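You operate a simulated robot arm through the tools that you are given. There is no shell and no other tool. Be economical: measure what you need, move in short steps, check, and stop when the job is done.

You run a simulated two-armed robot. Do the job below in one go: nothing can be reset, and whatever is moved stays where it is left.

Task
Put the red cube labelled "T-17" from the top of the measuring bench on the top of the orange cabinet and the red cube marked "C3" on the right end of the wooden bench. Put the teal cube that says "263" from the top of the measuring bench on the shelf of the measuring bench and the teal cube labelled "C2" on the glass plate there. Take the beige pad and leave it on the fourth shelf from the bottom of the steel shelves. Close the top drawer of the measuring bench. Open the bottom drawer of the measuring bench, put the small silver block on the top of the packing bench away in the inside of the bottom drawer of the measuring bench and shut the drawer again. The order is free.

Only the result counts: the job must be done as asked and must still hold three seconds after the hand-in. Knocking over, shifting, dropping, spilling or breaking anything else fails it.

Robot
Two 7-joint arms with two-finger parallel grippers on one trunk, on a base that drives. Base frame: it is fixed to the floor where the robot stands at the start and does not move with it; the origin is under the middle of the robot, x ahead of it, y to its left, z up. Lengths are in mm, angles in rad, forces in N, time in s.
The left shoulder is at the start at [20, 138, 1225], the right one opposite. With the tool pointing down near the work surface each hand reaches from about 100 to 500 mm from the robot's upright axis, wherever it stands, measured 20 degrees to its own side. Places, roughly: beige pad (9x6x6 cm) [1500, 200, 900]; bottom drawer of the measuring bench [1600, 300, 600]; fourth shelf of the steel shelves [1800, 2800, 1300]; glass plate [1750, 0, 1000]; inside of the bottom drawer of the measuring bench [1600, 300, 600]; red cube [500, 0, 1000]; right end of the wooden bench (15x26 cm) [-1960, 80, 880]; shelf of the measuring bench [900, 100, 300]; small silver block (3x3x2 cm) [1900, -600, 900]; teal cube [1500, 250, 1000]; top drawer of the measuring bench [1600, 500, 800]; top of the orange cabinet [1200, 3300, 900]. Payload 1.57 kg a hand.
Tool frame (each hand has its own): the origin (TCP) lies between the finger pads and is the grasp point; the fingertips stand 30 mm ahead of it; z points along the fingers, y is the line along which they close. The gripper opens to 80 mm. The fingers are 17 mm wide and 12 mm thick; the gripper's body (40 by 82 mm) begins 80 mm behind the TCP.
Orientation is that of the tool frame in the base frame, as a unit quaternion [w, x, y, z]. With the fingers straight down and closing along the base's y, the tool's x points along the base's -x, its y along +y and its z along -z.

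Tools
- The arms move only by the tool servo_tool. It takes "left_series", "right_series" or both (then of equal length, played together; a hand with none holds still); each is a list of rows, each an object of numbers (a shift or turn left out is 0, a gripper value left out holds the last): "tx", "ty", "tz": the shift along the tool's x, y, z in mm; "wx", "wy", "wz": the turn, a rotation vector about the tool's x, y, z in rad. In form: [{"tx": .., "ty": .., "tz": .., "wx": .., "wy": .., "wz": ..}, ...]. A call has 1 to 20 rows; each row is the pose to reach, as a shift and turn from the pose commanded when the call began, along the tool's axes at that moment. "left_hand" and "right_hand" are, for a hand that has rows, the finger opening in mm, from 0 to 80, set as the call begins (left out, the last holds). Rows are played at 5 a second. More than 50 mm and 0.15 rad between two rows, or a gripper value outside its range, and nothing of the call is played. Where a pose cannot be reached the arm comes as near as it can. A force on the tool above 40 N (or 10 N above the force at the start of the call, whichever is more), or a blocked arm, ends the call early, and 0.2 s more pass. Each finger travels about 45 mm/s and halts on what it meets, pressing with about 35 N; the grip force reading is that of the motor and also rises with nothing between the fingers. The clock runs only during rows and for 0.2 s after the last one: add rows that repeat a pose to give the fingers time. It gives the time, the measured TCP pose, the force on the tool (base axes), the opening and the grip force at its end, in the units of the frame above (readings bear some noise), with the torque about the TCP (base axes, N m) and any sound that the robot's microphone picked up, and new pictures: "pictures" is both (left out), scene, wrist or none (wrist: the cameras of the hands that moved).
- Cameras (640 x 400 px; columns grow to the right, rows downward): "scene" is now at [194.4, 8.6, 1135.9]; the picture's right is [0.08, -1.00, 0.00], its down [-0.30, -0.02, -0.95] and it looks along [0.95, 0.08, -0.30] (base axes); focal length 214 px, centre (320, 200). "left" rides on the left gripper at [72, 7, -122] in its tool frame; the picture's right is [-0.09, 1.00, 0.00], its down [-0.84, -0.08, -0.54] and it looks along [-0.54, -0.05, 0.84] (tool axes); focal length 238 px, centre (320, 200). "right" rides on the right gripper at [72, -7, -122] in its tool frame; the picture's right is [0.09, 1.00, 0.00], its down [-0.84, 0.08, -0.54] and it looks along [-0.54, 0.05, 0.84] (tool axes); focal length 238 px, centre (320, 200). There is no depth. A picture from a camera that has moved, and an enlarged one, comes with that camera's place and axes in the base frame and with its lens.
- raise_lower(by): slides the trunk up (or, below 0, down) by that many mm; the arms and the scene camera ride with it, the base frame stays. It gives what a move gives, with no picture.
- steer(legs): drives the robot by 1 to 6 legs, each [ahead, left, turn to the left] in mm, mm and rad, along the robot's own axes; the way and the turn of a leg run together, so that a leg with both is an arc; at most 1500 mm and 3.142 rad a leg. The arms and the cameras ride along, it lands a little off, and it stops where it bumps. It gives what a move gives, and a new picture of the scene camera.
- aim_head(pan, tilt): turns the head with the scene camera to pan (to the left, within 1.047 rad either way) and tilt (down, from -0.506 to 1.204), counted from straight ahead of the robot. It gives what a move gives, and a new picture of the scene camera.
- close_up(camera, box): a new picture of the part [left, top, right, bottom] of that camera's present view, enlarged. It takes no simulated time.
- finish_job(): hands the job in; it is judged then, once.

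Work in short steps. Places have to be worked out from the pictures, the camera data and where the tool is seen: move nearer, look again, correct. Check each grasp and each placing, and mend what went wrong. You have 217 turns and 260 pictures in all, those below and enlarged ones among them. Open the grippers and draw the arms clear of the work before you hand the job in, unless the task says otherwise; then end with one line.

The tools are called after "Request:" as a command line: name --argument value ..., lists and objects as JSON in quotes. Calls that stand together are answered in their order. servo_tool: Moves the arms, as the interface text tells. Its arguments: {"type":"object","properties":{"left_series":{"type":"array","items":{"type":"object","properties":{"tx":{"type":"number"},"ty":{"type":"number"},"tz":{"type":"number"},"wx":{"type":"number"},"wy":{"type":"number"},"wz":{"type":"number"}}}},"left_hand":{"type":"number"},"right_series":{"type":"array","items":{"type":"object","properties":{"tx":{"type":"number"},"ty":{"type":"number"},"tz":{"type":"number"},"wx":{"type":"number"},"wy":{"type":"number"},"wz":{"type":"number"}}}},"right_hand":{"type":"number"},"pictures":{"type":"string","enum":["both","scene","wrist","none"]}},"required":[]} The other tools are called the same way: raise_lower (by) slides the trunk up or down; steer (legs) drives the base; aim_head (pan, tilt) turns the head that bears the scene camera; close_up (camera, box) takes an enlarged picture of a part of a camera's view; finish_job () hands the job in.

At the start:

```text
clock: 0.0
left_tcp_pos: [253.1, 109.2, 1113.0]
left_tool_rot: [-0.154, -0.003, 0.988, 0.007]
left_ft_force: [0.4, -0.8, 0.2]
left_ft_torque: [-0.03, -0.01, -0.01]
left_width: 80.0
left_gripper_force: 0.0
right_tcp_pos: [239.9, -127.2, 1109.7]
right_tool_rot: [-0.187, 0.001, 0.982, -0.011]
right_ft_force: [-0.2, 0.4, -0.1]
right_ft_torque: [0.02, 0.01, 0.03]
right_width: 80.2
right_gripper_force: 0.1
trunk travel left (down, up): [-600.0, 640.0]
robot x, y, heading: [0.6, 2.4, 0.002]
head pan, tilt: [0.084, 0.302]
```

scene: 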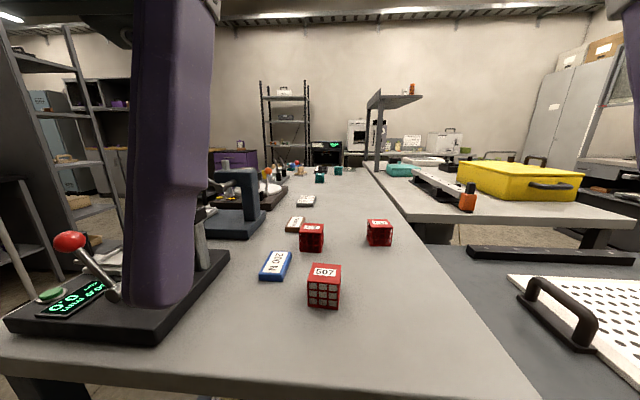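
right: 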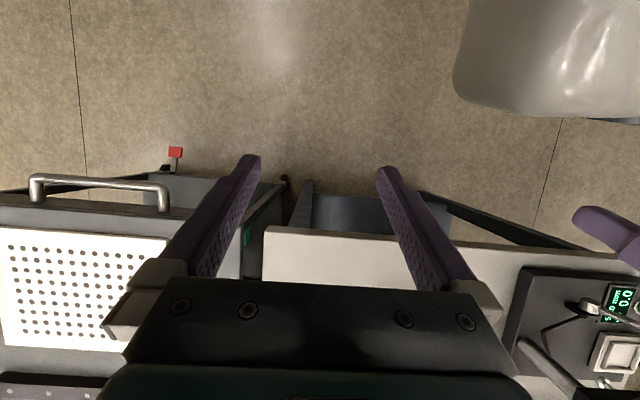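
left: 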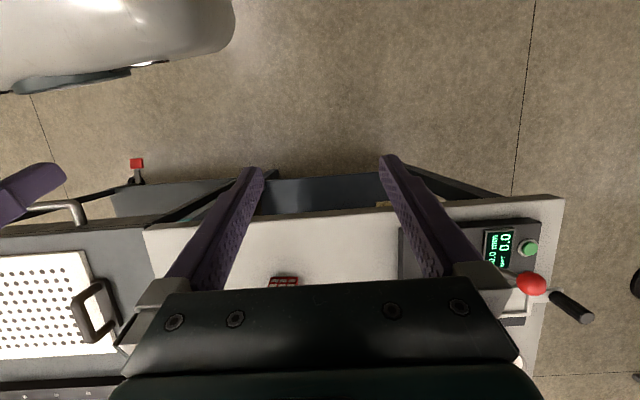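

I see a long bench ahead with three red cubes and teal things farther back. I enlarge the scene to read labels.

Request:
close_up --camera "scene" --box '[230, 200, 430, 325]'

Request:
close_up --camera "scene" --box '[200, 75, 456, 235]'

Request:
aim_head --pan 0.0 --tilt 0.9

```text
3.20 times, centred on (330, 262) of scene
camera zoom: at [194.4, 8.6, 1135.9], right [0.08, -1.0, 0.0], down [-0.3, -0.02, -0.95], along [0.95, 0.08, -0.3], focal length 686 px, centre (288, 0)
```

zoom: 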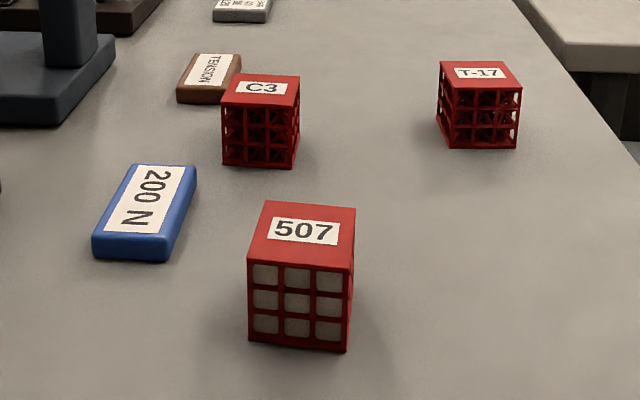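

```text
2.50 times, centred on (328, 155) of scene
camera zoom: at [194.4, 8.6, 1135.9], right [0.08, -1.0, 0.0], down [-0.3, -0.02, -0.95], along [0.95, 0.08, -0.3], focal length 536 px, centre (300, 312)
```

zoom: 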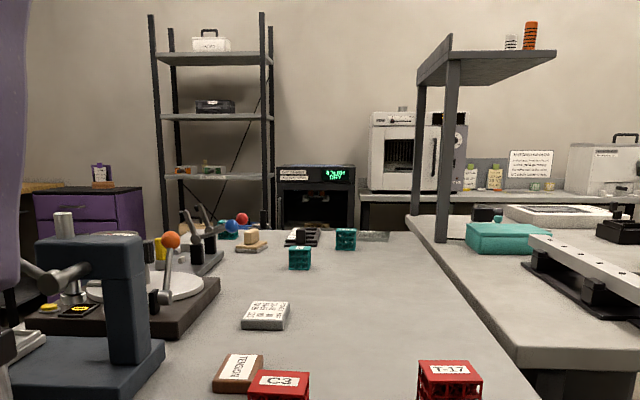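

```text
clock: 1.0
left_tcp_pos: [252.6, 109.0, 1112.7]
left_tool_rot: [-0.155, -0.003, 0.988, 0.009]
left_ft_force: [0.0, -0.3, -0.2]
left_ft_torque: [0.0, -0.02, -0.01]
left_width: 79.9
left_gripper_force: 0.0
right_tcp_pos: [240.5, -126.9, 1108.6]
right_tool_rot: [-0.188, 0.002, 0.982, -0.012]
right_ft_force: [-0.4, 0.1, -0.4]
right_ft_torque: [0.0, 0.03, 0.02]
right_width: 80.0
right_gripper_force: 0.0
trunk travel left (down, up): [-600.0, 640.0]
robot x, y, heading: [2.7, 1.1, -0.002]
head pan, tilt: [0.0, 0.901]
camera scene: at [176.9, 0.9, 1083.8], right [0.0, -1.0, 0.0], down [-0.78, 0.0, -0.62], along [0.62, 0.0, -0.78], focal length 214 px, centre (320, 200)
```

scene: 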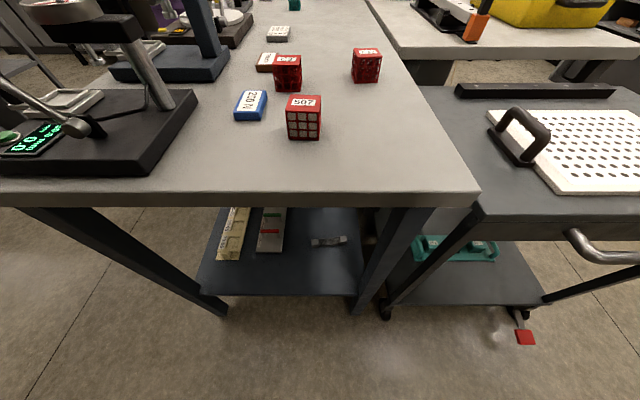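

The bench front edge is at about x≈330, and the cubes T-17 and C3 are at reach. I'll raise the trunk for a better overview before planning.

Request:
raise_lower --by 450

Request:
aim_head --pan 0.0 --tilt 0.5

Request:
aim_head --pan 0.9 --tilt 0.4

```text
refused: 450 is not a number from -400 to 400
```

```text
clock: 1.9
left_tcp_pos: [254.5, 108.8, 1111.9]
left_tool_rot: [-0.154, -0.003, 0.988, 0.008]
left_ft_force: [0.2, 0.1, -0.4]
left_ft_torque: [0.01, 0.01, 0.03]
left_width: 80.0
left_gripper_force: 0.0
right_tcp_pos: [240.6, -128.3, 1108.7]
right_tool_rot: [-0.187, 0.0, 0.982, -0.013]
right_ft_force: [0.0, -0.2, -0.3]
right_ft_torque: [0.01, 0.01, -0.03]
right_width: 80.3
right_gripper_force: 0.1
trunk travel left (down, up): [-600.0, 640.0]
robot x, y, heading: [1.5, 3.0, 0.005]
head pan, tilt: [0.0, 0.499]
camera scene: at [192.3, 0.9, 1117.5], right [0.0, -1.0, 0.0], down [-0.48, 0.0, -0.88], along [0.88, 0.0, -0.48], focal length 214 px, centre (320, 200)
```

scene: 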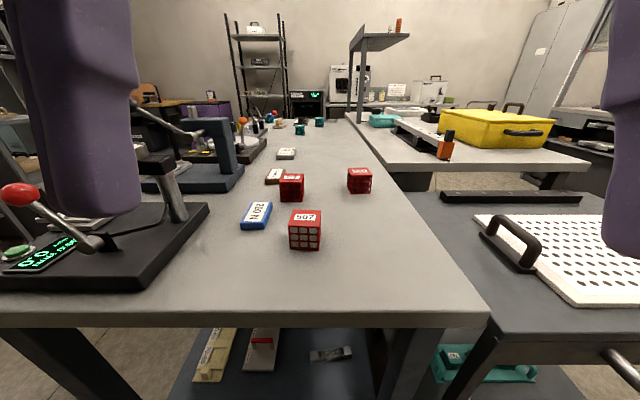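

```text
clock: 3.1
left_tcp_pos: [252.5, 108.7, 1112.6]
left_tool_rot: [-0.155, -0.003, 0.988, 0.009]
left_ft_force: [0.0, 0.2, 0.2]
left_ft_torque: [0.0, 0.02, -0.01]
left_width: 80.1
left_gripper_force: 0.0
right_tcp_pos: [239.4, -127.4, 1108.2]
right_tool_rot: [-0.187, 0.0, 0.982, -0.011]
right_ft_force: [1.0, 0.5, 0.6]
right_ft_torque: [0.04, 0.0, -0.03]
right_width: 80.0
right_gripper_force: 0.0
trunk travel left (down, up): [-600.0, 640.0]
robot x, y, heading: [-1.3, -0.9, -0.0]
head pan, tilt: [0.901, 0.4]
camera scene: at [158.9, 73.4, 1126.8], right [0.78, -0.62, 0.0], down [-0.24, -0.3, -0.92], along [0.57, 0.72, -0.39], focal length 214 px, centre (320, 200)
```

scene: 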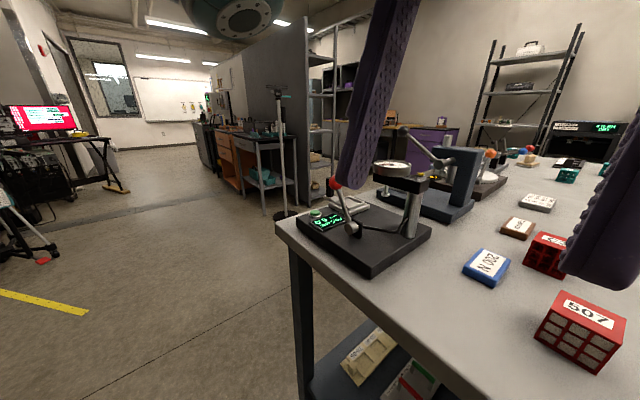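

Orange cabinet visible to the left. I'll raise the trunk 400 and survey.

Request:
raise_lower --by 400

Request:
aim_head --pan 0.05 --tilt 0.5

Request:
aim_head --pan 1.0 --tilt 0.45

Request:
aim_head --pan -0.7 --tilt 0.5

```text
clock: 6.9
left_tcp_pos: [252.7, 108.8, 1511.9]
left_tool_rot: [-0.155, -0.002, 0.988, 0.01]
left_ft_force: [-0.5, 0.4, -0.1]
left_ft_torque: [0.03, -0.02, 0.04]
left_width: 80.0
left_gripper_force: 0.1
right_tcp_pos: [240.3, -127.7, 1507.8]
right_tool_rot: [-0.187, 0.0, 0.982, -0.012]
right_ft_force: [0.7, -1.4, 0.3]
right_ft_torque: [0.0, -0.02, -0.01]
right_width: 80.2
right_gripper_force: 0.1
trunk travel left (down, up): [-1000.0, 240.0]
robot x, y, heading: [-3.7, -0.4, -0.003]
head pan, tilt: [0.901, 0.4]
```

```text
clock: 8.1
left_tcp_pos: [252.2, 108.1, 1512.6]
left_tool_rot: [-0.155, -0.002, 0.988, 0.01]
left_ft_force: [-0.3, 0.6, 0.9]
left_ft_torque: [0.01, 0.0, 0.05]
left_width: 79.8
left_gripper_force: 0.0
right_tcp_pos: [240.2, -126.7, 1508.6]
right_tool_rot: [-0.188, 0.001, 0.982, -0.011]
right_ft_force: [0.4, 0.7, 0.0]
right_ft_torque: [-0.02, 0.03, -0.02]
right_width: 79.7
right_gripper_force: 0.2
trunk travel left (down, up): [-1000.0, 240.0]
robot x, y, heading: [-2.8, -0.5, 0.006]
head pan, tilt: [0.051, 0.499]
camera scene: at [192.2, 5.6, 1517.6], right [0.05, -1.0, 0.0], down [-0.48, -0.02, -0.88], along [0.88, 0.05, -0.48], focal length 214 px, centre (320, 200)
```

scene: 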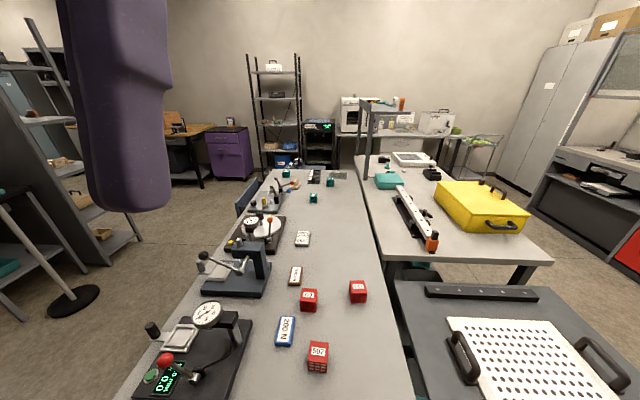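

```text
clock: 9.3
left_tcp_pos: [252.0, 108.3, 1512.2]
left_tool_rot: [-0.154, -0.003, 0.988, 0.009]
left_ft_force: [0.1, -0.4, -0.7]
left_ft_torque: [0.03, -0.02, -0.02]
left_width: 80.0
left_gripper_force: 0.1
right_tcp_pos: [240.0, -128.0, 1508.4]
right_tool_rot: [-0.188, 0.001, 0.982, -0.012]
right_ft_force: [0.5, -1.1, 0.1]
right_ft_torque: [0.01, 0.02, -0.04]
right_width: 79.9
right_gripper_force: 0.0
trunk travel left (down, up): [-1000.0, 240.0]
robot x, y, heading: [-2.4, 0.9, 0.004]
head pan, tilt: [1.0, 0.45]
camera scene: at [151.1, 78.2, 1522.1], right [0.84, -0.54, 0.0], down [-0.24, -0.37, -0.9], along [0.49, 0.76, -0.44], focal length 214 px, centre (320, 200)
```

scene: 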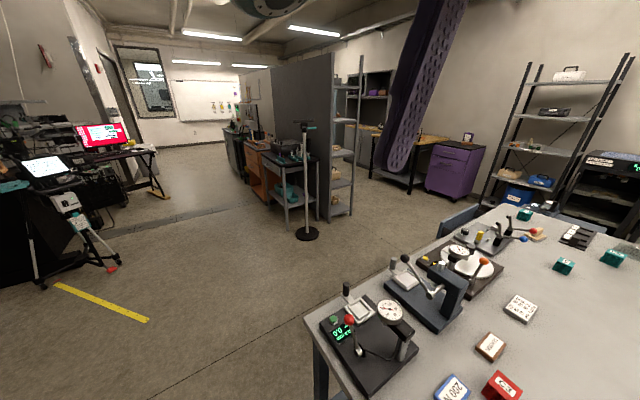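

```text
clock: 11.0
left_tcp_pos: [252.9, 109.5, 1512.8]
left_tool_rot: [-0.155, -0.002, 0.988, 0.009]
left_ft_force: [0.5, -0.4, 0.5]
left_ft_torque: [0.0, 0.02, 0.0]
left_width: 80.1
left_gripper_force: 0.1
right_tcp_pos: [239.8, -127.9, 1507.0]
right_tool_rot: [-0.187, 0.001, 0.982, -0.011]
right_ft_force: [0.3, 0.3, 0.4]
right_ft_torque: [-0.01, 0.01, -0.02]
right_width: 80.1
right_gripper_force: 0.1
trunk travel left (down, up): [-1000.0, 240.0]
robot x, y, heading: [2.2, 0.1, 0.003]
head pan, tilt: [-0.7, 0.499]
camera scene: at [171.0, -57.7, 1517.6], right [-0.64, -0.77, 0.0], down [-0.37, 0.31, -0.88], along [0.67, -0.57, -0.48], focal length 214 px, centre (320, 200)
```

scene: 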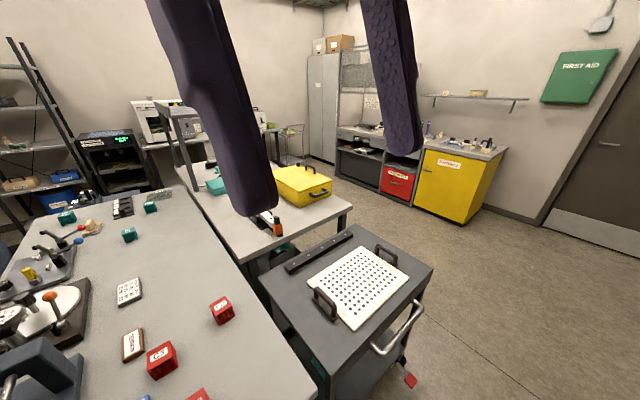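

Rough map obtained: T-17 ≈(680,-86), C3 ≈(645,68), three teal cubes further back, bench y from -190 to 480. Now I look straight down for my own base's outline, to know how near the bench I can drive.

Request:
aim_head --pan 0.0 --tilt 1.2

Request:
aim_head --pan 1.04 --tilt 1.2

```text
clock: 12.1
left_tcp_pos: [254.3, 108.6, 1512.9]
left_tool_rot: [-0.155, -0.003, 0.988, 0.009]
left_ft_force: [0.6, 0.0, 0.2]
left_ft_torque: [0.03, -0.02, 0.03]
left_width: 80.1
left_gripper_force: 0.1
right_tcp_pos: [239.8, -127.6, 1507.9]
right_tool_rot: [-0.187, 0.002, 0.982, -0.012]
right_ft_force: [-0.1, 0.5, -0.2]
right_ft_torque: [0.01, -0.02, 0.02]
right_width: 80.1
right_gripper_force: 0.1
trunk travel left (down, up): [-1000.0, 240.0]
robot x, y, heading: [-1.3, -1.7, -0.005]
head pan, tilt: [0.0, 1.201]
camera scene: at [157.3, 0.9, 1464.0], right [0.0, -1.0, 0.0], down [-0.93, 0.0, -0.36], along [0.36, 0.0, -0.93], focal length 214 px, centre (320, 200)
```

scene: 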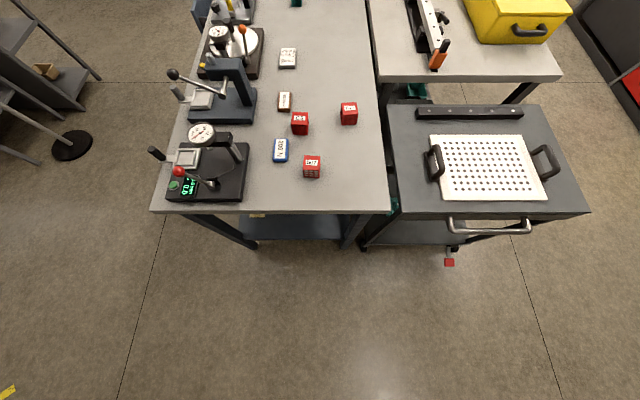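

```text
clock: 13.4
left_tcp_pos: [253.0, 108.4, 1512.8]
left_tool_rot: [-0.155, -0.002, 0.988, 0.009]
left_ft_force: [-0.2, -0.7, 0.4]
left_ft_torque: [-0.01, 0.0, -0.02]
left_width: 80.0
left_gripper_force: 0.0
right_tcp_pos: [239.7, -127.9, 1508.7]
right_tool_rot: [-0.187, 0.001, 0.982, -0.011]
right_ft_force: [0.4, 0.0, 0.7]
right_ft_torque: [-0.03, -0.02, 0.01]
right_width: 80.0
right_gripper_force: 0.0
trunk travel left (down, up): [-1000.0, 240.0]
robot x, y, heading: [1.6, -3.5, -0.004]
head pan, tilt: [1.04, 1.201]
camera scene: at [129.7, 49.1, 1463.9], right [0.86, -0.51, 0.0], down [-0.47, -0.8, -0.36], along [0.18, 0.31, -0.93], focal length 214 px, centre (320, 200)
```

scene: 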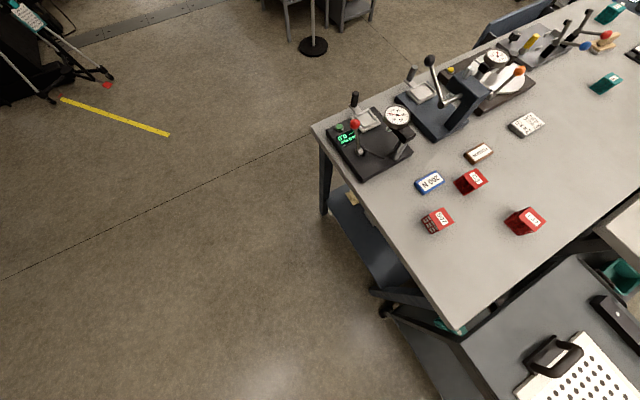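

The base isn't visible, so I'll test the arm reach with a forward-tilted tool, high above the bench where it's clear.

Request:
servo_tool --right_series '[{"tx": -42, "tz": 1, "wy": -0.097}, {"tx": -84, "tz": 3, "wy": -0.193}, {"tx": -125, "tz": 4, "wy": -0.29}, {"tx": -167, "tz": 6, "wy": -0.387}, {"tx": -209, "tz": 7, "wy": -0.483}, {"tx": -250, "tz": 8, "wy": -0.58}, {"tx": -292, "tz": 10, "wy": -0.677}, {"tx": -334, "tz": 11, "wy": -0.773}, {"tx": -376, "tz": 13, "wy": -0.87}, {"tx": -417, "tz": 14, "wy": -0.967}, {"tx": -459, "tz": 16, "wy": -1.063}, {"tx": -501, "tz": 17, "wy": -1.16}, {"tx": -501, "tz": 17, "wy": -1.16}]' --pictures "none"

```text
clock: 16.2
left_tcp_pos: [253.7, 108.8, 1512.1]
left_tool_rot: [-0.155, -0.002, 0.988, 0.01]
left_ft_force: [0.2, 0.2, -0.1]
left_ft_torque: [0.04, 0.01, 0.0]
left_width: 80.1
left_gripper_force: 0.0
right_tcp_pos: [596.8, -156.2, 1309.7]
right_tool_rot: [0.383, -0.005, 0.924, -0.01]
right_ft_force: [0.5, 0.1, -0.5]
right_ft_torque: [0.02, -0.01, 0.0]
right_width: 80.4
right_gripper_force: 0.1
right hand out of reach, approached as far as the arm can: row 9, 10, 11, 12, 13
trunk travel left (down, up): [-1000.0, 240.0]
robot x, y, heading: [0.2, -0.0, -0.003]
head pan, tilt: [1.04, 1.201]
```

Reach is ≈ 600-650 mm with a 45° tool. I'll raise nothing, first test how close the base may come: drive ahead 150.

Request:
aim_head --pan 0.0 --tilt 0.8

Request:
steer --legs '[[150, 0, 0]]'

```text
clock: 17.5
left_tcp_pos: [252.6, 109.0, 1512.4]
left_tool_rot: [-0.154, -0.003, 0.988, 0.008]
left_ft_force: [0.5, -1.1, -0.5]
left_ft_torque: [-0.03, -0.03, 0.02]
left_width: 79.8
left_gripper_force: 0.1
right_tcp_pos: [596.8, -155.8, 1310.6]
right_tool_rot: [0.383, -0.006, 0.924, -0.009]
right_ft_force: [-0.2, -0.3, -0.4]
right_ft_torque: [0.03, 0.0, 0.01]
right_width: 80.0
right_gripper_force: 0.1
trunk travel left (down, up): [-1000.0, 240.0]
robot x, y, heading: [-2.8, -0.0, -0.003]
head pan, tilt: [0.0, 0.799]
camera scene: at [182.0, 1.0, 1491.6], right [0.0, -1.0, 0.0], down [-0.72, 0.0, -0.7], along [0.7, 0.0, -0.72], focal length 214 px, centre (320, 200)
```

scene: 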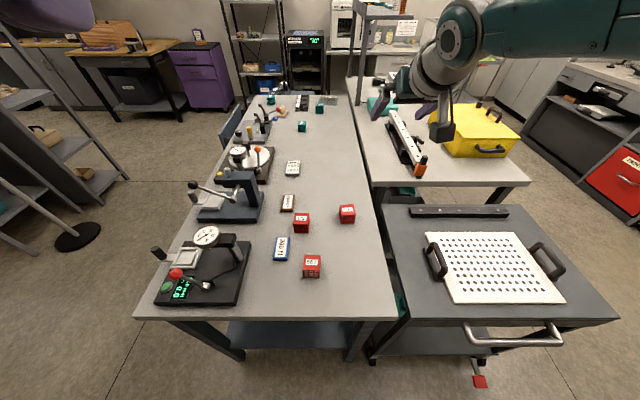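

```text
clock: 18.9
left_tcp_pos: [403.1, 110.1, 1512.4]
left_tool_rot: [-0.154, -0.004, 0.988, 0.009]
left_ft_force: [0.1, 0.4, 0.0]
left_ft_torque: [-0.05, 0.01, 0.01]
left_width: 79.7
left_gripper_force: 0.1
right_tcp_pos: [746.7, -155.4, 1311.0]
right_tool_rot: [0.382, -0.005, 0.924, -0.01]
right_ft_force: [-0.1, -1.3, 0.1]
right_ft_torque: [-0.02, -0.01, 0.0]
right_width: 79.9
right_gripper_force: 0.1
trunk travel left (down, up): [-1000.0, 240.0]
robot x, y, heading: [151.2, 0.1, -0.003]
head pan, tilt: [0.0, 0.799]
camera scene: at [332.4, 1.0, 1491.6], right [0.0, -1.0, 0.0], down [-0.72, 0.0, -0.7], along [0.7, 0.0, -0.72], focal length 214 px, centre (320, 200)
```

scene: 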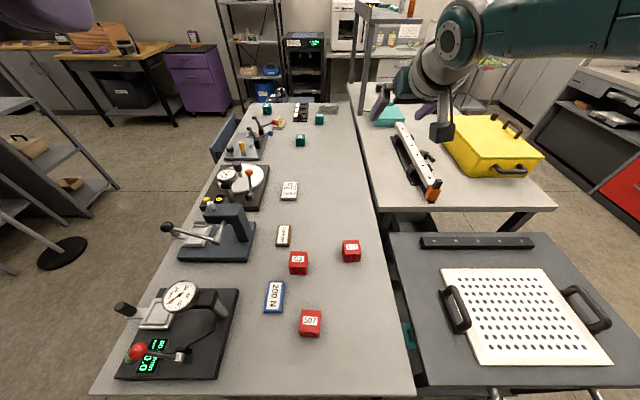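

No bump with the axis at x=151. Lower the trunk 250 and bring the right hand above T-17 (≈692,-93).

Request:
raise_lower --by -250

Request:
servo_tool --right_series '[{"tx": 19, "ty": 31, "tz": -19}, {"tx": 39, "ty": 62, "tz": -39}, {"tx": 39, "ty": 62, "tz": -39}]'

```text
clock: 21.4
left_tcp_pos: [402.9, 109.8, 1262.8]
left_tool_rot: [-0.156, -0.002, 0.988, 0.009]
left_ft_force: [-0.1, 1.1, -0.2]
left_ft_torque: [-0.02, -0.01, 0.02]
left_width: 80.0
left_gripper_force: 0.0
right_tcp_pos: [747.0, -156.0, 1060.3]
right_tool_rot: [0.382, -0.005, 0.924, -0.01]
right_ft_force: [0.2, -1.0, -0.3]
right_ft_torque: [0.0, 0.01, -0.04]
right_width: 79.9
right_gripper_force: 0.0
trunk travel left (down, up): [-750.0, 490.0]
robot x, y, heading: [148.3, -1.6, 0.002]
head pan, tilt: [0.0, 0.799]
```

```text
clock: 22.2
left_tcp_pos: [402.5, 109.9, 1261.8]
left_tool_rot: [-0.156, -0.003, 0.988, 0.009]
left_ft_force: [-0.2, -0.6, 0.1]
left_ft_torque: [-0.02, 0.03, 0.01]
left_width: 80.1
left_gripper_force: 0.0
right_tcp_pos: [691.0, -94.1, 1056.2]
right_tool_rot: [0.382, -0.005, 0.924, -0.01]
right_ft_force: [-0.2, 1.1, 0.9]
right_ft_torque: [0.01, 0.02, 0.0]
right_width: 80.0
right_gripper_force: 0.0
trunk travel left (down, up): [-750.0, 490.0]
robot x, y, heading: [151.2, 0.2, -0.001]
head pan, tilt: [0.0, 0.799]
camera scene: at [332.4, 1.0, 1241.7], right [0.0, -1.0, 0.0], down [-0.72, 0.0, -0.7], along [0.7, 0.0, -0.72], focal length 214 px, centre (320, 200)
camera right: at [553.7, -99.3, 1091.9], right [-0.07, 0.99, -0.09], down [0.21, 0.1, 0.97], along [0.98, 0.05, -0.22], focal length 238 px, centre (320, 200)
```

scene: 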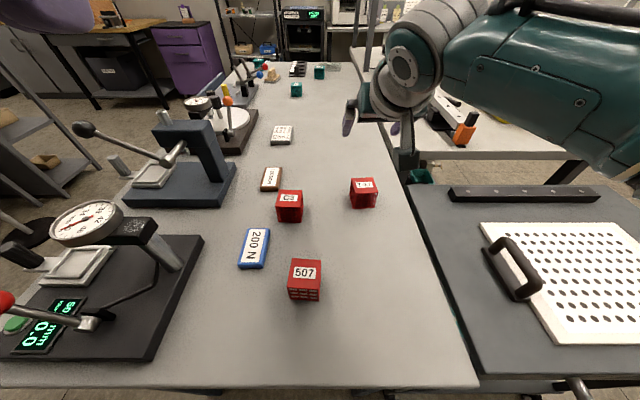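
right: 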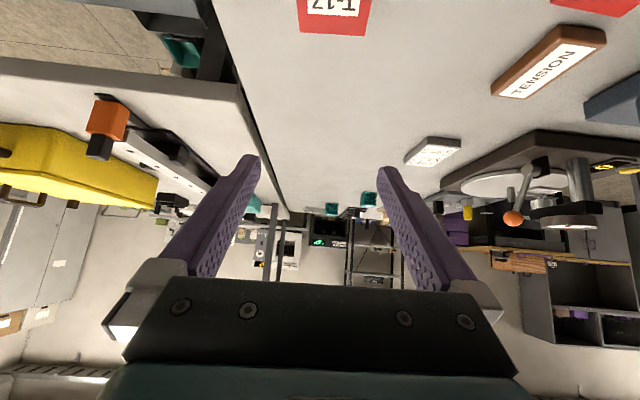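

T-17 estimated at (683,-93). I steepen the tool to 30° from vertical, lift, then lower the trunk 150.

Request:
servo_tool --right_series '[{"tx": -32, "tz": -38, "wy": 0.13}, {"tx": -65, "tz": -76, "wy": 0.26}, {"tx": -65, "tz": -76, "wy": 0.26}]' --pictures "none"

Request:
raise_lower --by -150

Request:
servo_tool --right_series '[{}]'

```text
refused: row 2 steps farther than a row can; nothing moved
```

```text
clock: 24.0
left_tcp_pos: [402.8, 107.2, 1112.4]
left_tool_rot: [-0.155, -0.004, 0.988, 0.008]
left_ft_force: [1.0, 0.9, 0.0]
left_ft_torque: [-0.01, -0.02, 0.01]
left_width: 80.2
left_gripper_force: 0.0
right_tcp_pos: [691.8, -92.3, 908.3]
right_tool_rot: [0.382, -0.006, 0.924, -0.009]
right_ft_force: [-3.9, -0.2, 6.4]
right_ft_torque: [0.29, 0.02, 0.23]
right_width: 79.4
right_gripper_force: 0.0
trunk travel left (down, up): [-600.0, 640.0]
robot x, y, heading: [150.5, -1.9, 0.001]
head pan, tilt: [0.0, 0.799]
```

```text
clock: 24.4
left_tcp_pos: [403.2, 107.7, 1112.6]
left_tool_rot: [-0.156, -0.002, 0.988, 0.008]
left_ft_force: [-0.8, -0.3, 0.4]
left_ft_torque: [0.0, 0.01, 0.01]
left_width: 80.0
left_gripper_force: 0.0
right_tcp_pos: [691.2, -92.0, 908.2]
right_tool_rot: [0.382, -0.006, 0.924, -0.008]
right_ft_force: [-4.7, -0.9, 10.8]
right_ft_torque: [0.4, 0.01, 0.31]
right_width: 79.6
right_gripper_force: 0.2
trunk travel left (down, up): [-600.0, 640.0]
robot x, y, heading: [153.0, 0.3, -0.001]
head pan, tilt: [0.0, 0.799]
camera scene: at [332.2, 0.9, 1091.8], right [0.0, -1.0, 0.0], down [-0.72, 0.0, -0.7], along [0.7, 0.0, -0.72], focal length 214 px, centre (320, 200)
camera right: at [554.2, -99.2, 942.5], right [-0.07, 0.99, -0.09], down [0.21, 0.1, 0.97], along [0.98, 0.05, -0.21], focal length 238 px, centre (320, 200)
```

scene: 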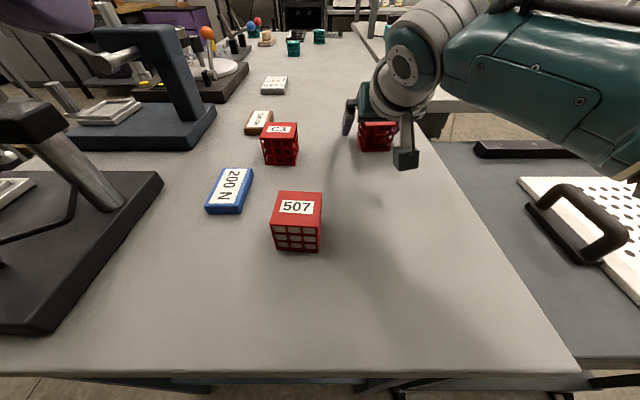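
right: 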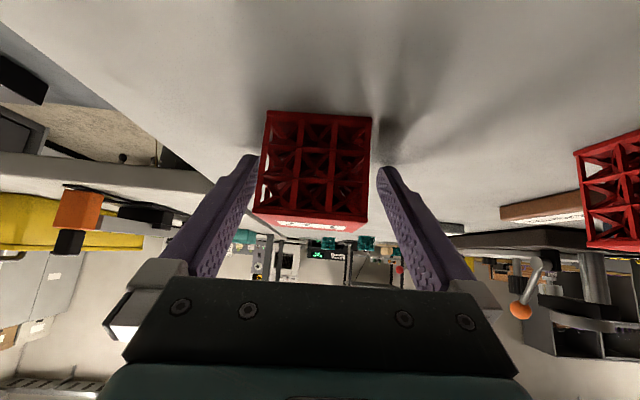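

The drop happened with the old pose, but luckily the fingers straddle T-17, just touching the bench. I lift 8 mm and close.

Request:
servo_tool --right_series '[{"tx": -6, "tz": -6}]' --pictures "none"

Request:
servo_tool --right_series '[{}, {}, {}, {}, {}, {}]' --right_hand 35

```text
clock: 24.8
left_tcp_pos: [403.5, 109.5, 1112.6]
left_tool_rot: [-0.156, -0.003, 0.988, 0.009]
left_ft_force: [-1.0, 0.5, -0.2]
left_ft_torque: [0.0, -0.01, 0.04]
left_width: 80.0
left_gripper_force: 0.0
right_tcp_pos: [692.1, -92.6, 914.2]
right_tool_rot: [0.382, -0.006, 0.924, -0.01]
right_ft_force: [-1.0, 0.3, -0.1]
right_ft_torque: [0.01, -0.02, 0.01]
right_width: 80.1
right_gripper_force: 0.1
trunk travel left (down, up): [-600.0, 640.0]
robot x, y, heading: [150.9, -0.1, 0.0]
head pan, tilt: [0.0, 0.799]
```

```text
clock: 26.2
left_tcp_pos: [403.3, 108.9, 1112.4]
left_tool_rot: [-0.155, -0.003, 0.988, 0.009]
left_ft_force: [0.3, -0.8, 0.1]
left_ft_torque: [0.0, -0.04, -0.02]
left_width: 79.8
left_gripper_force: 0.0
right_tcp_pos: [691.3, -92.6, 915.1]
right_tool_rot: [0.382, -0.005, 0.924, -0.01]
right_ft_force: [0.6, 0.3, 0.1]
right_ft_torque: [0.02, -0.02, -0.01]
right_width: 49.6
right_gripper_force: 34.5
trunk travel left (down, up): [-600.0, 640.0]
robot x, y, heading: [149.6, 1.3, -0.0]
head pan, tilt: [0.0, 0.799]
camera scene: at [332.3, 1.0, 1091.6], right [0.0, -1.0, 0.0], down [-0.72, 0.0, -0.7], along [0.7, 0.0, -0.72], focal length 214 px, centre (320, 200)
camera right: at [554.1, -98.9, 950.0], right [-0.07, 0.99, -0.09], down [0.21, 0.1, 0.97], along [0.98, 0.05, -0.21], focal length 238 px, centre (320, 200)
```

scene: 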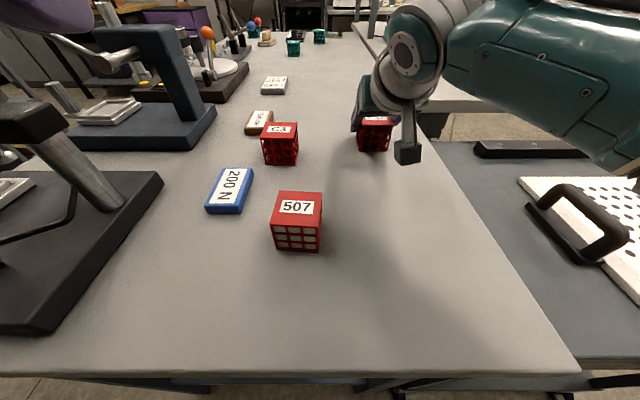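
right: 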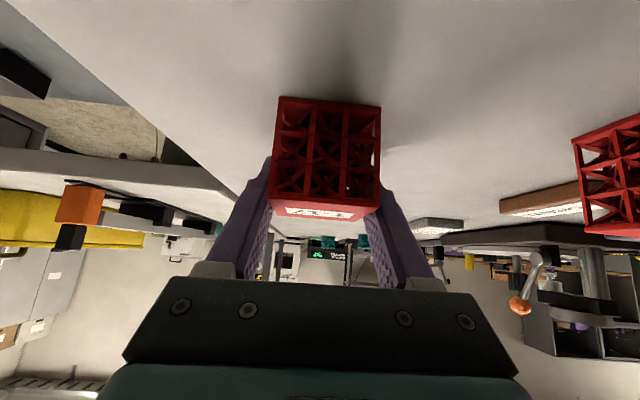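

T-17 held (49.6 mm). Lift it 150 and bring the left hand over C3 (≈648,65).

Request:
servo_tool --right_series '[{"tx": -18, "tz": -18}, {"tx": -36, "tz": -36}, {"tx": -53, "tz": -53}, {"tx": -71, "tz": -71}, {"tx": -89, "tz": -89}, {"tx": -106, "tz": -106}, {"tx": -106, "tz": -106}]' --left_series '[{"tx": -42, "ty": -7, "tz": 1, "wy": -0.139}, {"tx": -84, "ty": -14, "tz": 2, "wy": -0.278}, {"tx": -125, "ty": -21, "tz": 3, "wy": -0.417}, {"tx": -167, "ty": -28, "tz": 4, "wy": -0.556}, {"tx": -209, "ty": -36, "tz": 5, "wy": -0.695}, {"tx": -251, "ty": -43, "tz": 6, "wy": -0.834}, {"tx": -251, "ty": -43, "tz": 6, "wy": -0.834}]'

```text
clock: 27.8
left_tcp_pos: [640.1, 70.1, 1029.0]
left_tool_rot: [0.259, 0.0, 0.966, 0.009]
left_ft_force: [-0.1, -0.2, 0.5]
left_ft_torque: [0.0, -0.01, 0.01]
left_width: 80.0
left_gripper_force: 0.1
right_tcp_pos: [690.8, -90.2, 1066.4]
right_tool_rot: [0.382, -0.006, 0.924, -0.01]
right_ft_force: [0.4, 0.4, -0.6]
right_ft_torque: [-0.01, 0.02, 0.01]
right_width: 49.7
right_gripper_force: 34.9
trunk travel left (down, up): [-600.0, 640.0]
robot x, y, heading: [150.3, 2.2, 0.007]
head pan, tilt: [0.0, 0.799]
camera scene: at [332.3, 1.1, 1091.6], right [0.0, -1.0, 0.0], down [-0.72, 0.0, -0.7], along [0.7, 0.0, -0.72], focal length 214 px, centre (320, 200)
camera right: at [553.7, -96.2, 1100.3], right [-0.07, 0.99, -0.09], down [0.21, 0.1, 0.97], along [0.98, 0.05, -0.21], focal length 238 px, centre (320, 200)
camera left: at [517.1, 75.5, 1097.7], right [0.08, 0.99, 0.06], down [0.45, -0.09, 0.89], along [0.89, -0.04, -0.46], focal length 238 px, centre (320, 200)
```

scene: 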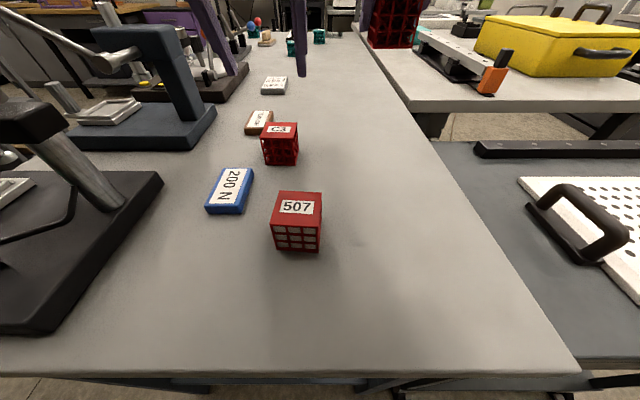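
right: 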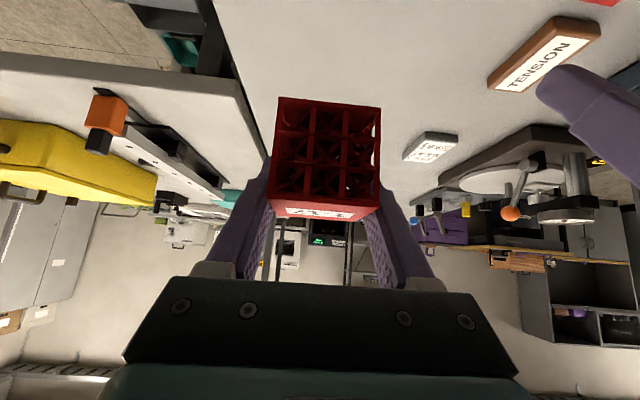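
left: 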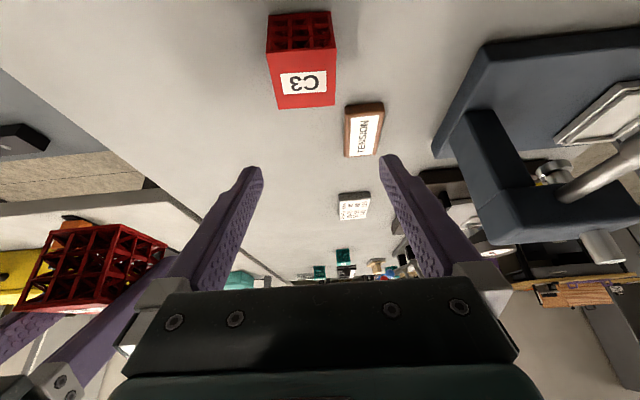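

C3 is at ≈(640,63). Descend straddling it, with tips ~5 mm above the bench.

Request:
servo_tool --left_series '[{"tx": 20, "ty": -7, "tz": 30}, {"tx": 40, "ty": -7, "tz": 60}, {"tx": 60, "ty": -7, "tz": 89}, {"tx": 60, "ty": -7, "tz": 89}]'

```text
clock: 28.8
left_tcp_pos: [633.1, 64.9, 922.2]
left_tool_rot: [0.258, 0.001, 0.966, 0.009]
left_ft_force: [0.5, 0.0, -1.0]
left_ft_torque: [0.02, 0.03, 0.0]
left_width: 80.1
left_gripper_force: 0.1
right_tcp_pos: [692.1, -90.7, 1065.5]
right_tool_rot: [0.382, -0.005, 0.924, -0.01]
right_ft_force: [0.3, -0.1, 0.0]
right_ft_torque: [0.0, 0.0, -0.04]
right_width: 49.6
right_gripper_force: 35.3
trunk travel left (down, up): [-600.0, 640.0]
robot x, y, heading: [148.3, -2.1, 0.0]
head pan, tilt: [0.0, 0.799]
camera scene: at [332.3, 1.1, 1091.7], right [0.0, -1.0, 0.0], down [-0.72, 0.0, -0.7], along [0.7, 0.0, -0.72], focal length 214 px, centre (320, 200)
camera left: at [510.7, 70.8, 991.2], right [0.08, 1.0, 0.06], down [0.45, -0.09, 0.89], along [0.89, -0.04, -0.46], focal length 238 px, centre (320, 200)
```

scene: 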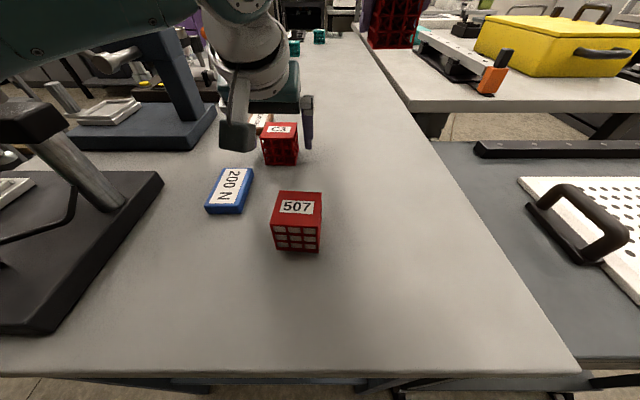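
left: 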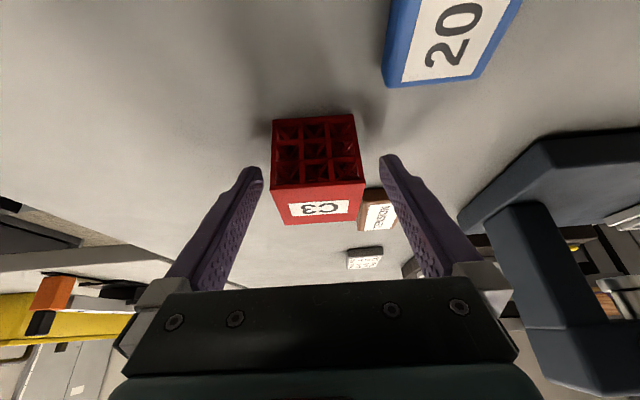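

Cube is centred between the fingers; closing the left gripper.

Request:
servo_tool --left_series '[{}, {}, {}, {}, {}, {}]' --left_hand 35 --pictures "none"

Request:
servo_tool --left_series '[{"tx": -20, "tz": -35}, {"tx": -40, "tz": -70}, {"tx": -60, "tz": -105}, {"tx": -80, "tz": -140}]' --pictures "scene"

```text
clock: 30.2
left_tcp_pos: [633.9, 65.3, 922.4]
left_tool_rot: [0.258, 0.0, 0.966, 0.01]
left_ft_force: [-0.6, -0.6, -0.6]
left_ft_torque: [0.0, 0.0, -0.04]
left_width: 49.3
left_gripper_force: 35.9
right_tcp_pos: [690.2, -90.3, 1064.3]
right_tool_rot: [0.381, -0.006, 0.924, -0.01]
right_ft_force: [-0.3, 0.2, -0.8]
right_ft_torque: [0.02, 0.02, -0.02]
right_width: 49.6
right_gripper_force: 35.2
trunk travel left (down, up): [-600.0, 640.0]
robot x, y, heading: [147.6, 0.8, 0.006]
head pan, tilt: [0.0, 0.799]
```

```text
clock: 31.2
left_tcp_pos: [632.0, 62.7, 1083.9]
left_tool_rot: [0.258, 0.001, 0.966, 0.009]
left_ft_force: [-0.6, 0.0, -0.5]
left_ft_torque: [-0.01, 0.01, 0.0]
left_width: 49.2
left_gripper_force: 34.6
right_tcp_pos: [690.7, -90.4, 1065.5]
right_tool_rot: [0.382, -0.005, 0.924, -0.01]
right_ft_force: [0.6, 0.6, -0.4]
right_ft_torque: [0.0, 0.0, 0.01]
right_width: 49.1
right_gripper_force: 35.3
trunk travel left (down, up): [-600.0, 640.0]
robot x, y, heading: [150.2, -1.4, 0.0]
head pan, tilt: [0.0, 0.799]
camera scene: at [332.4, 1.0, 1091.6], right [0.0, -1.0, 0.0], down [-0.72, 0.0, -0.7], along [0.7, 0.0, -0.72], focal length 214 px, centre (320, 200)
```

scene: 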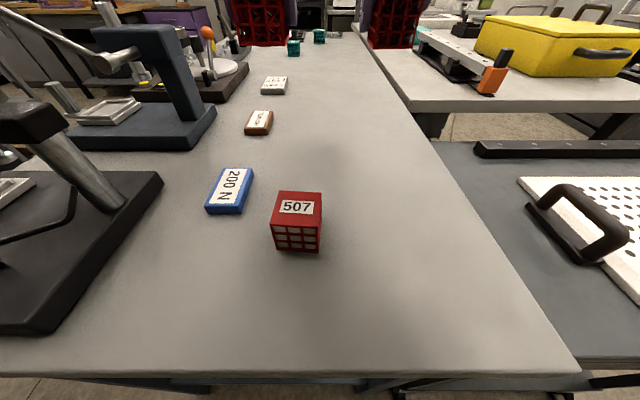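

Both cubes held. Drive back 500 and look left/right/behind by turning.

Request:
aim_head --pan 0.0 --tilt 0.35

Request:
steer --legs '[[-500, 0, 0], [0, 0, 1.571]]'

```text
clock: 32.1
left_tcp_pos: [632.1, 61.7, 1082.9]
left_tool_rot: [0.258, 0.0, 0.966, 0.01]
left_ft_force: [-0.3, -1.0, -0.7]
left_ft_torque: [0.01, -0.01, 0.02]
left_width: 49.3
left_gripper_force: 34.9
right_tcp_pos: [689.7, -91.0, 1064.1]
right_tool_rot: [0.382, -0.005, 0.924, -0.01]
right_ft_force: [-0.2, 0.2, -1.1]
right_ft_torque: [0.01, -0.01, 0.02]
right_width: 49.6
right_gripper_force: 35.2
trunk travel left (down, up): [-600.0, 640.0]
robot x, y, heading: [150.6, -0.0, -0.005]
head pan, tilt: [0.0, 0.351]
camera scene: at [344.7, 1.0, 1131.2], right [0.0, -1.0, 0.0], down [-0.34, 0.0, -0.94], along [0.94, 0.0, -0.34], focal length 214 px, centre (320, 200)
```

scene: 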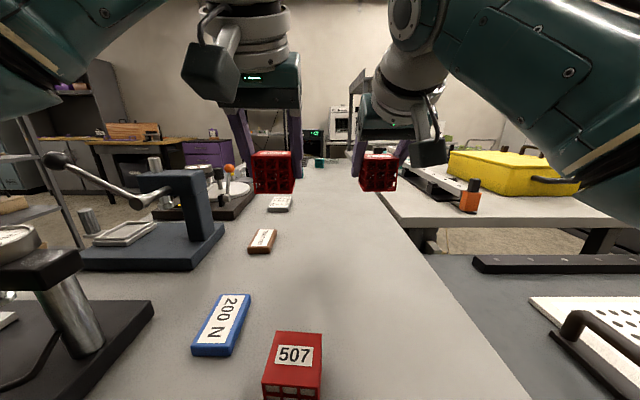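

```text
clock: 38.8
left_tcp_pos: [-401.2, 481.4, 1082.7]
left_tool_rot: [0.178, -0.674, 0.693, 0.187]
left_ft_force: [0.1, -0.1, -0.3]
left_ft_torque: [0.01, 0.01, -0.02]
left_width: 49.4
left_gripper_force: 35.4
right_tcp_pos: [-245.5, 537.1, 1065.2]
right_tool_rot: [0.28, -0.649, 0.658, 0.26]
right_ft_force: [-0.9, 0.8, 0.4]
right_ft_torque: [0.02, 0.01, -0.02]
right_width: 49.3
right_gripper_force: 35.2
trunk travel left (down, up): [-600.0, 640.0]
robot x, y, heading: [-349.6, -3.4, 1.547]
head pan, tilt: [0.0, 0.351]
camera scene: at [-344.9, 192.7, 1131.3], right [1.0, -0.03, 0.0], down [-0.01, -0.34, -0.94], along [0.02, 0.94, -0.34], focal length 214 px, centre (320, 200)
```

scene: 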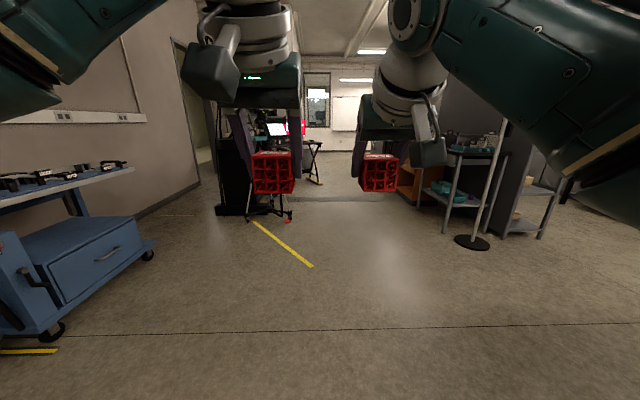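

Turn further to face -x, towards the wooden bench.

Request:
steer --legs '[[0, 0, 1.55]]'

```text
clock: 43.0
left_tcp_pos: [-835.0, -43.3, 1081.8]
left_tool_rot: [0.004, 0.966, -0.02, -0.258]
left_ft_force: [0.5, 0.9, -0.3]
left_ft_torque: [0.01, 0.01, 0.01]
left_width: 49.4
left_gripper_force: 34.7
right_tcp_pos: [-888.4, 111.8, 1064.3]
right_tool_rot: [-0.017, 0.924, -0.014, -0.382]
right_ft_force: [0.2, -0.7, -0.7]
right_ft_torque: [-0.04, -0.01, 0.0]
right_width: 49.3
right_gripper_force: 35.2
trunk travel left (down, up): [-600.0, 640.0]
robot x, y, heading: [-350.8, -1.1, 3.099]
head pan, tilt: [0.0, 0.351]
camera scene: at [-542.8, 7.7, 1131.3], right [0.04, 1.0, 0.0], down [0.34, -0.01, -0.94], along [-0.94, 0.04, -0.34], focal length 214 px, centre (320, 200)
```

scene: 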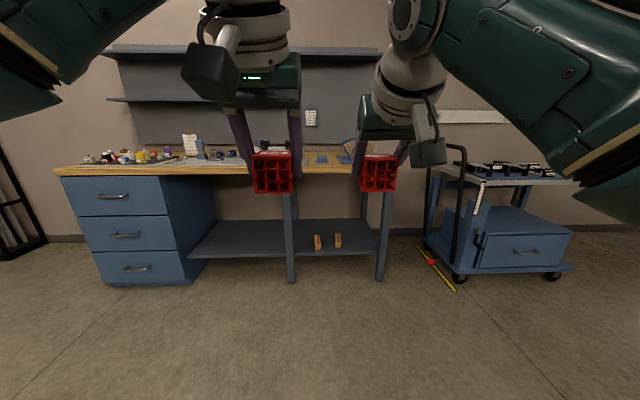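

Bench's right end is nearer the picture's right hand. Raise trunk 300, and drive closer to look.

Request:
raise_lower --by 300

Request:
steer --legs '[[600, 0, 0.042]]'

Request:
aim_head --pan 0.0 --tilt 0.8

```text
clock: 46.0
left_tcp_pos: [-836.1, -43.6, 1382.8]
left_tool_rot: [0.004, 0.966, -0.02, -0.258]
left_ft_force: [0.1, 0.2, -0.8]
left_ft_torque: [0.01, -0.04, 0.01]
left_width: 49.5
left_gripper_force: 34.8
right_tcp_pos: [-889.2, 110.6, 1365.1]
right_tool_rot: [-0.017, 0.924, -0.013, -0.381]
right_ft_force: [-0.1, -0.5, 0.1]
right_ft_torque: [0.01, -0.02, 0.02]
right_width: 49.5
right_gripper_force: 34.9
trunk travel left (down, up): [-900.0, 340.0]
robot x, y, heading: [-352.2, -4.2, 3.101]
head pan, tilt: [0.0, 0.351]
```

```text
clock: 49.3
left_tcp_pos: [-1423.2, -49.9, 1383.9]
left_tool_rot: [0.01, 0.966, 0.0, -0.258]
left_ft_force: [-0.7, 0.1, -0.6]
left_ft_torque: [0.02, -0.01, -0.03]
left_width: 49.3
left_gripper_force: 35.1
right_tcp_pos: [-1482.3, 102.3, 1364.6]
right_tool_rot: [-0.009, 0.924, 0.006, -0.382]
right_ft_force: [0.3, 0.0, -0.1]
right_ft_torque: [-0.01, 0.01, 0.03]
right_width: 49.6
right_gripper_force: 34.8
trunk travel left (down, up): [-900.0, 340.0]
robot x, y, heading: [-943.1, 10.2, 3.142]
head pan, tilt: [0.0, 0.351]
camera scene: at [-1133.0, 12.2, 1431.3], right [0.0, 1.0, 0.0], down [0.34, 0.0, -0.94], along [-0.94, 0.0, -0.34], focal length 214 px, centre (320, 200)
```

scene: 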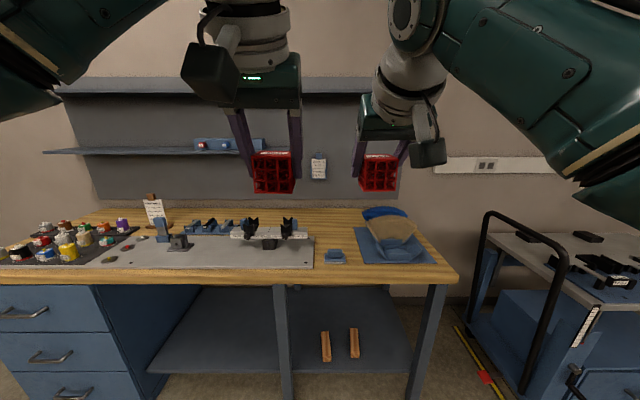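

```text
clock: 50.2
left_tcp_pos: [-1422.6, -50.4, 1382.5]
left_tool_rot: [0.01, 0.966, -0.001, -0.258]
left_ft_force: [0.5, 1.0, -0.5]
left_ft_torque: [0.04, 0.05, -0.07]
left_width: 49.7
left_gripper_force: 34.8
right_tcp_pos: [-1482.9, 100.8, 1365.4]
right_tool_rot: [-0.01, 0.924, 0.006, -0.382]
right_ft_force: [1.0, 0.2, -0.7]
right_ft_torque: [0.04, 0.03, -0.01]
right_width: 49.6
right_gripper_force: 34.7
trunk travel left (down, up): [-900.0, 340.0]
robot x, y, heading: [-941.7, 8.8, 3.14]
head pan, tilt: [0.0, 0.799]
camera scene: at [-1120.6, 12.2, 1391.7], right [0.0, 1.0, 0.0], down [0.72, 0.0, -0.7], along [-0.7, 0.0, -0.72], focal length 214 px, centre (320, 200)
```

scene: 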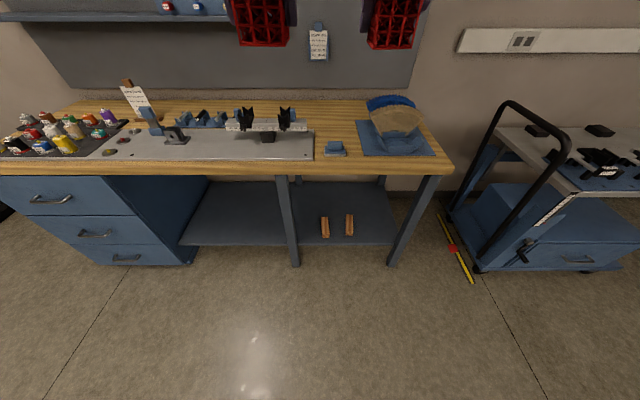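

The wood strip between the grey mat and the blue mat matches the given place (-1960,80). Enlarge it.

Request:
close_up --camera "scene" --box '[290, 90, 450, 190]'

```text
4.00 times, centred on (370, 140) of scene
camera zoom: at [-1120.6, 12.2, 1391.7], right [0.0, 1.0, 0.0], down [0.72, 0.0, -0.7], along [-0.7, 0.0, -0.72], focal length 858 px, centre (120, 440)
```

zoom: 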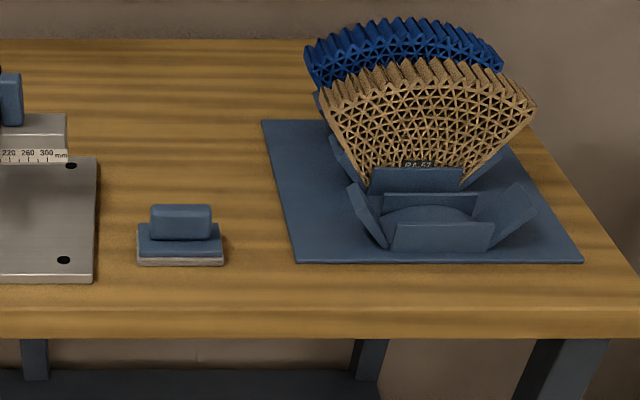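

Space behind the small blue block, around (-2000,80), is free. First pull the right hand up and back along its own axis so that it stays clear.

Request:
servo_tool --right_series '[{"tz": -44, "ty": -10}, {"tz": -88, "ty": -20}, {"tz": -132, "ty": -30}, {"tz": -176, "ty": -40}, {"tz": -220, "ty": -50}, {"tz": -264, "ty": -60}, {"tz": -308, "ty": -60}, {"tz": -340, "ty": -60}]' --pictures "none"

Request:
steer --legs '[[0, -130, 0], [440, 0, 0]]'

```text
clock: 52.0
left_tcp_pos: [-1423.7, -50.0, 1381.9]
left_tool_rot: [0.009, 0.966, -0.001, -0.258]
left_ft_force: [-0.1, -0.2, -0.1]
left_ft_torque: [0.03, 0.0, -0.02]
left_width: 49.3
left_gripper_force: 35.1
right_tcp_pos: [-1410.7, 167.0, 1493.0]
right_tool_rot: [-0.011, 0.924, 0.005, -0.382]
right_ft_force: [0.0, -0.5, 0.1]
right_ft_torque: [0.0, -0.01, -0.01]
right_width: 49.6
right_gripper_force: 34.9
right hand out of reach, approached as far as the arm can: row 4, 5, 6, 7, 8
trunk travel left (down, up): [-900.0, 340.0]
robot x, y, heading: [-941.5, 13.0, 3.146]
head pan, tilt: [0.0, 0.799]
```

```text
clock: 55.7
left_tcp_pos: [-1873.6, 76.6, 1383.3]
left_tool_rot: [0.01, 0.966, 0.002, -0.258]
left_ft_force: [0.3, -0.7, -0.4]
left_ft_torque: [-0.01, 0.0, 0.03]
left_width: 49.4
left_gripper_force: 35.5
right_tcp_pos: [-1863.8, 294.2, 1493.5]
right_tool_rot: [-0.009, 0.924, 0.008, -0.382]
right_ft_force: [-0.1, 0.8, -0.4]
right_ft_torque: [0.0, 0.02, 0.01]
right_width: 49.0
right_gripper_force: 34.6
trunk travel left (down, up): [-900.0, 340.0]
robot x, y, heading: [-1394.1, 140.5, -3.136]
head pan, tilt: [0.0, 0.799]
camera scene: at [-1573.4, 136.7, 1395.4], right [-0.07, 1.0, 0.0], down [0.68, 0.05, -0.73], along [-0.73, -0.05, -0.68], focal length 214 px, centre (320, 200)
```

scene: 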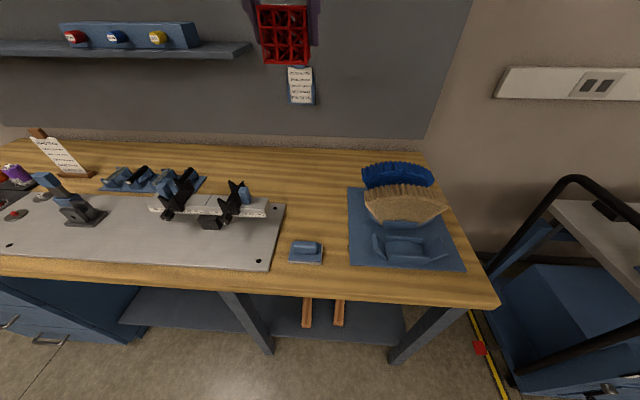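

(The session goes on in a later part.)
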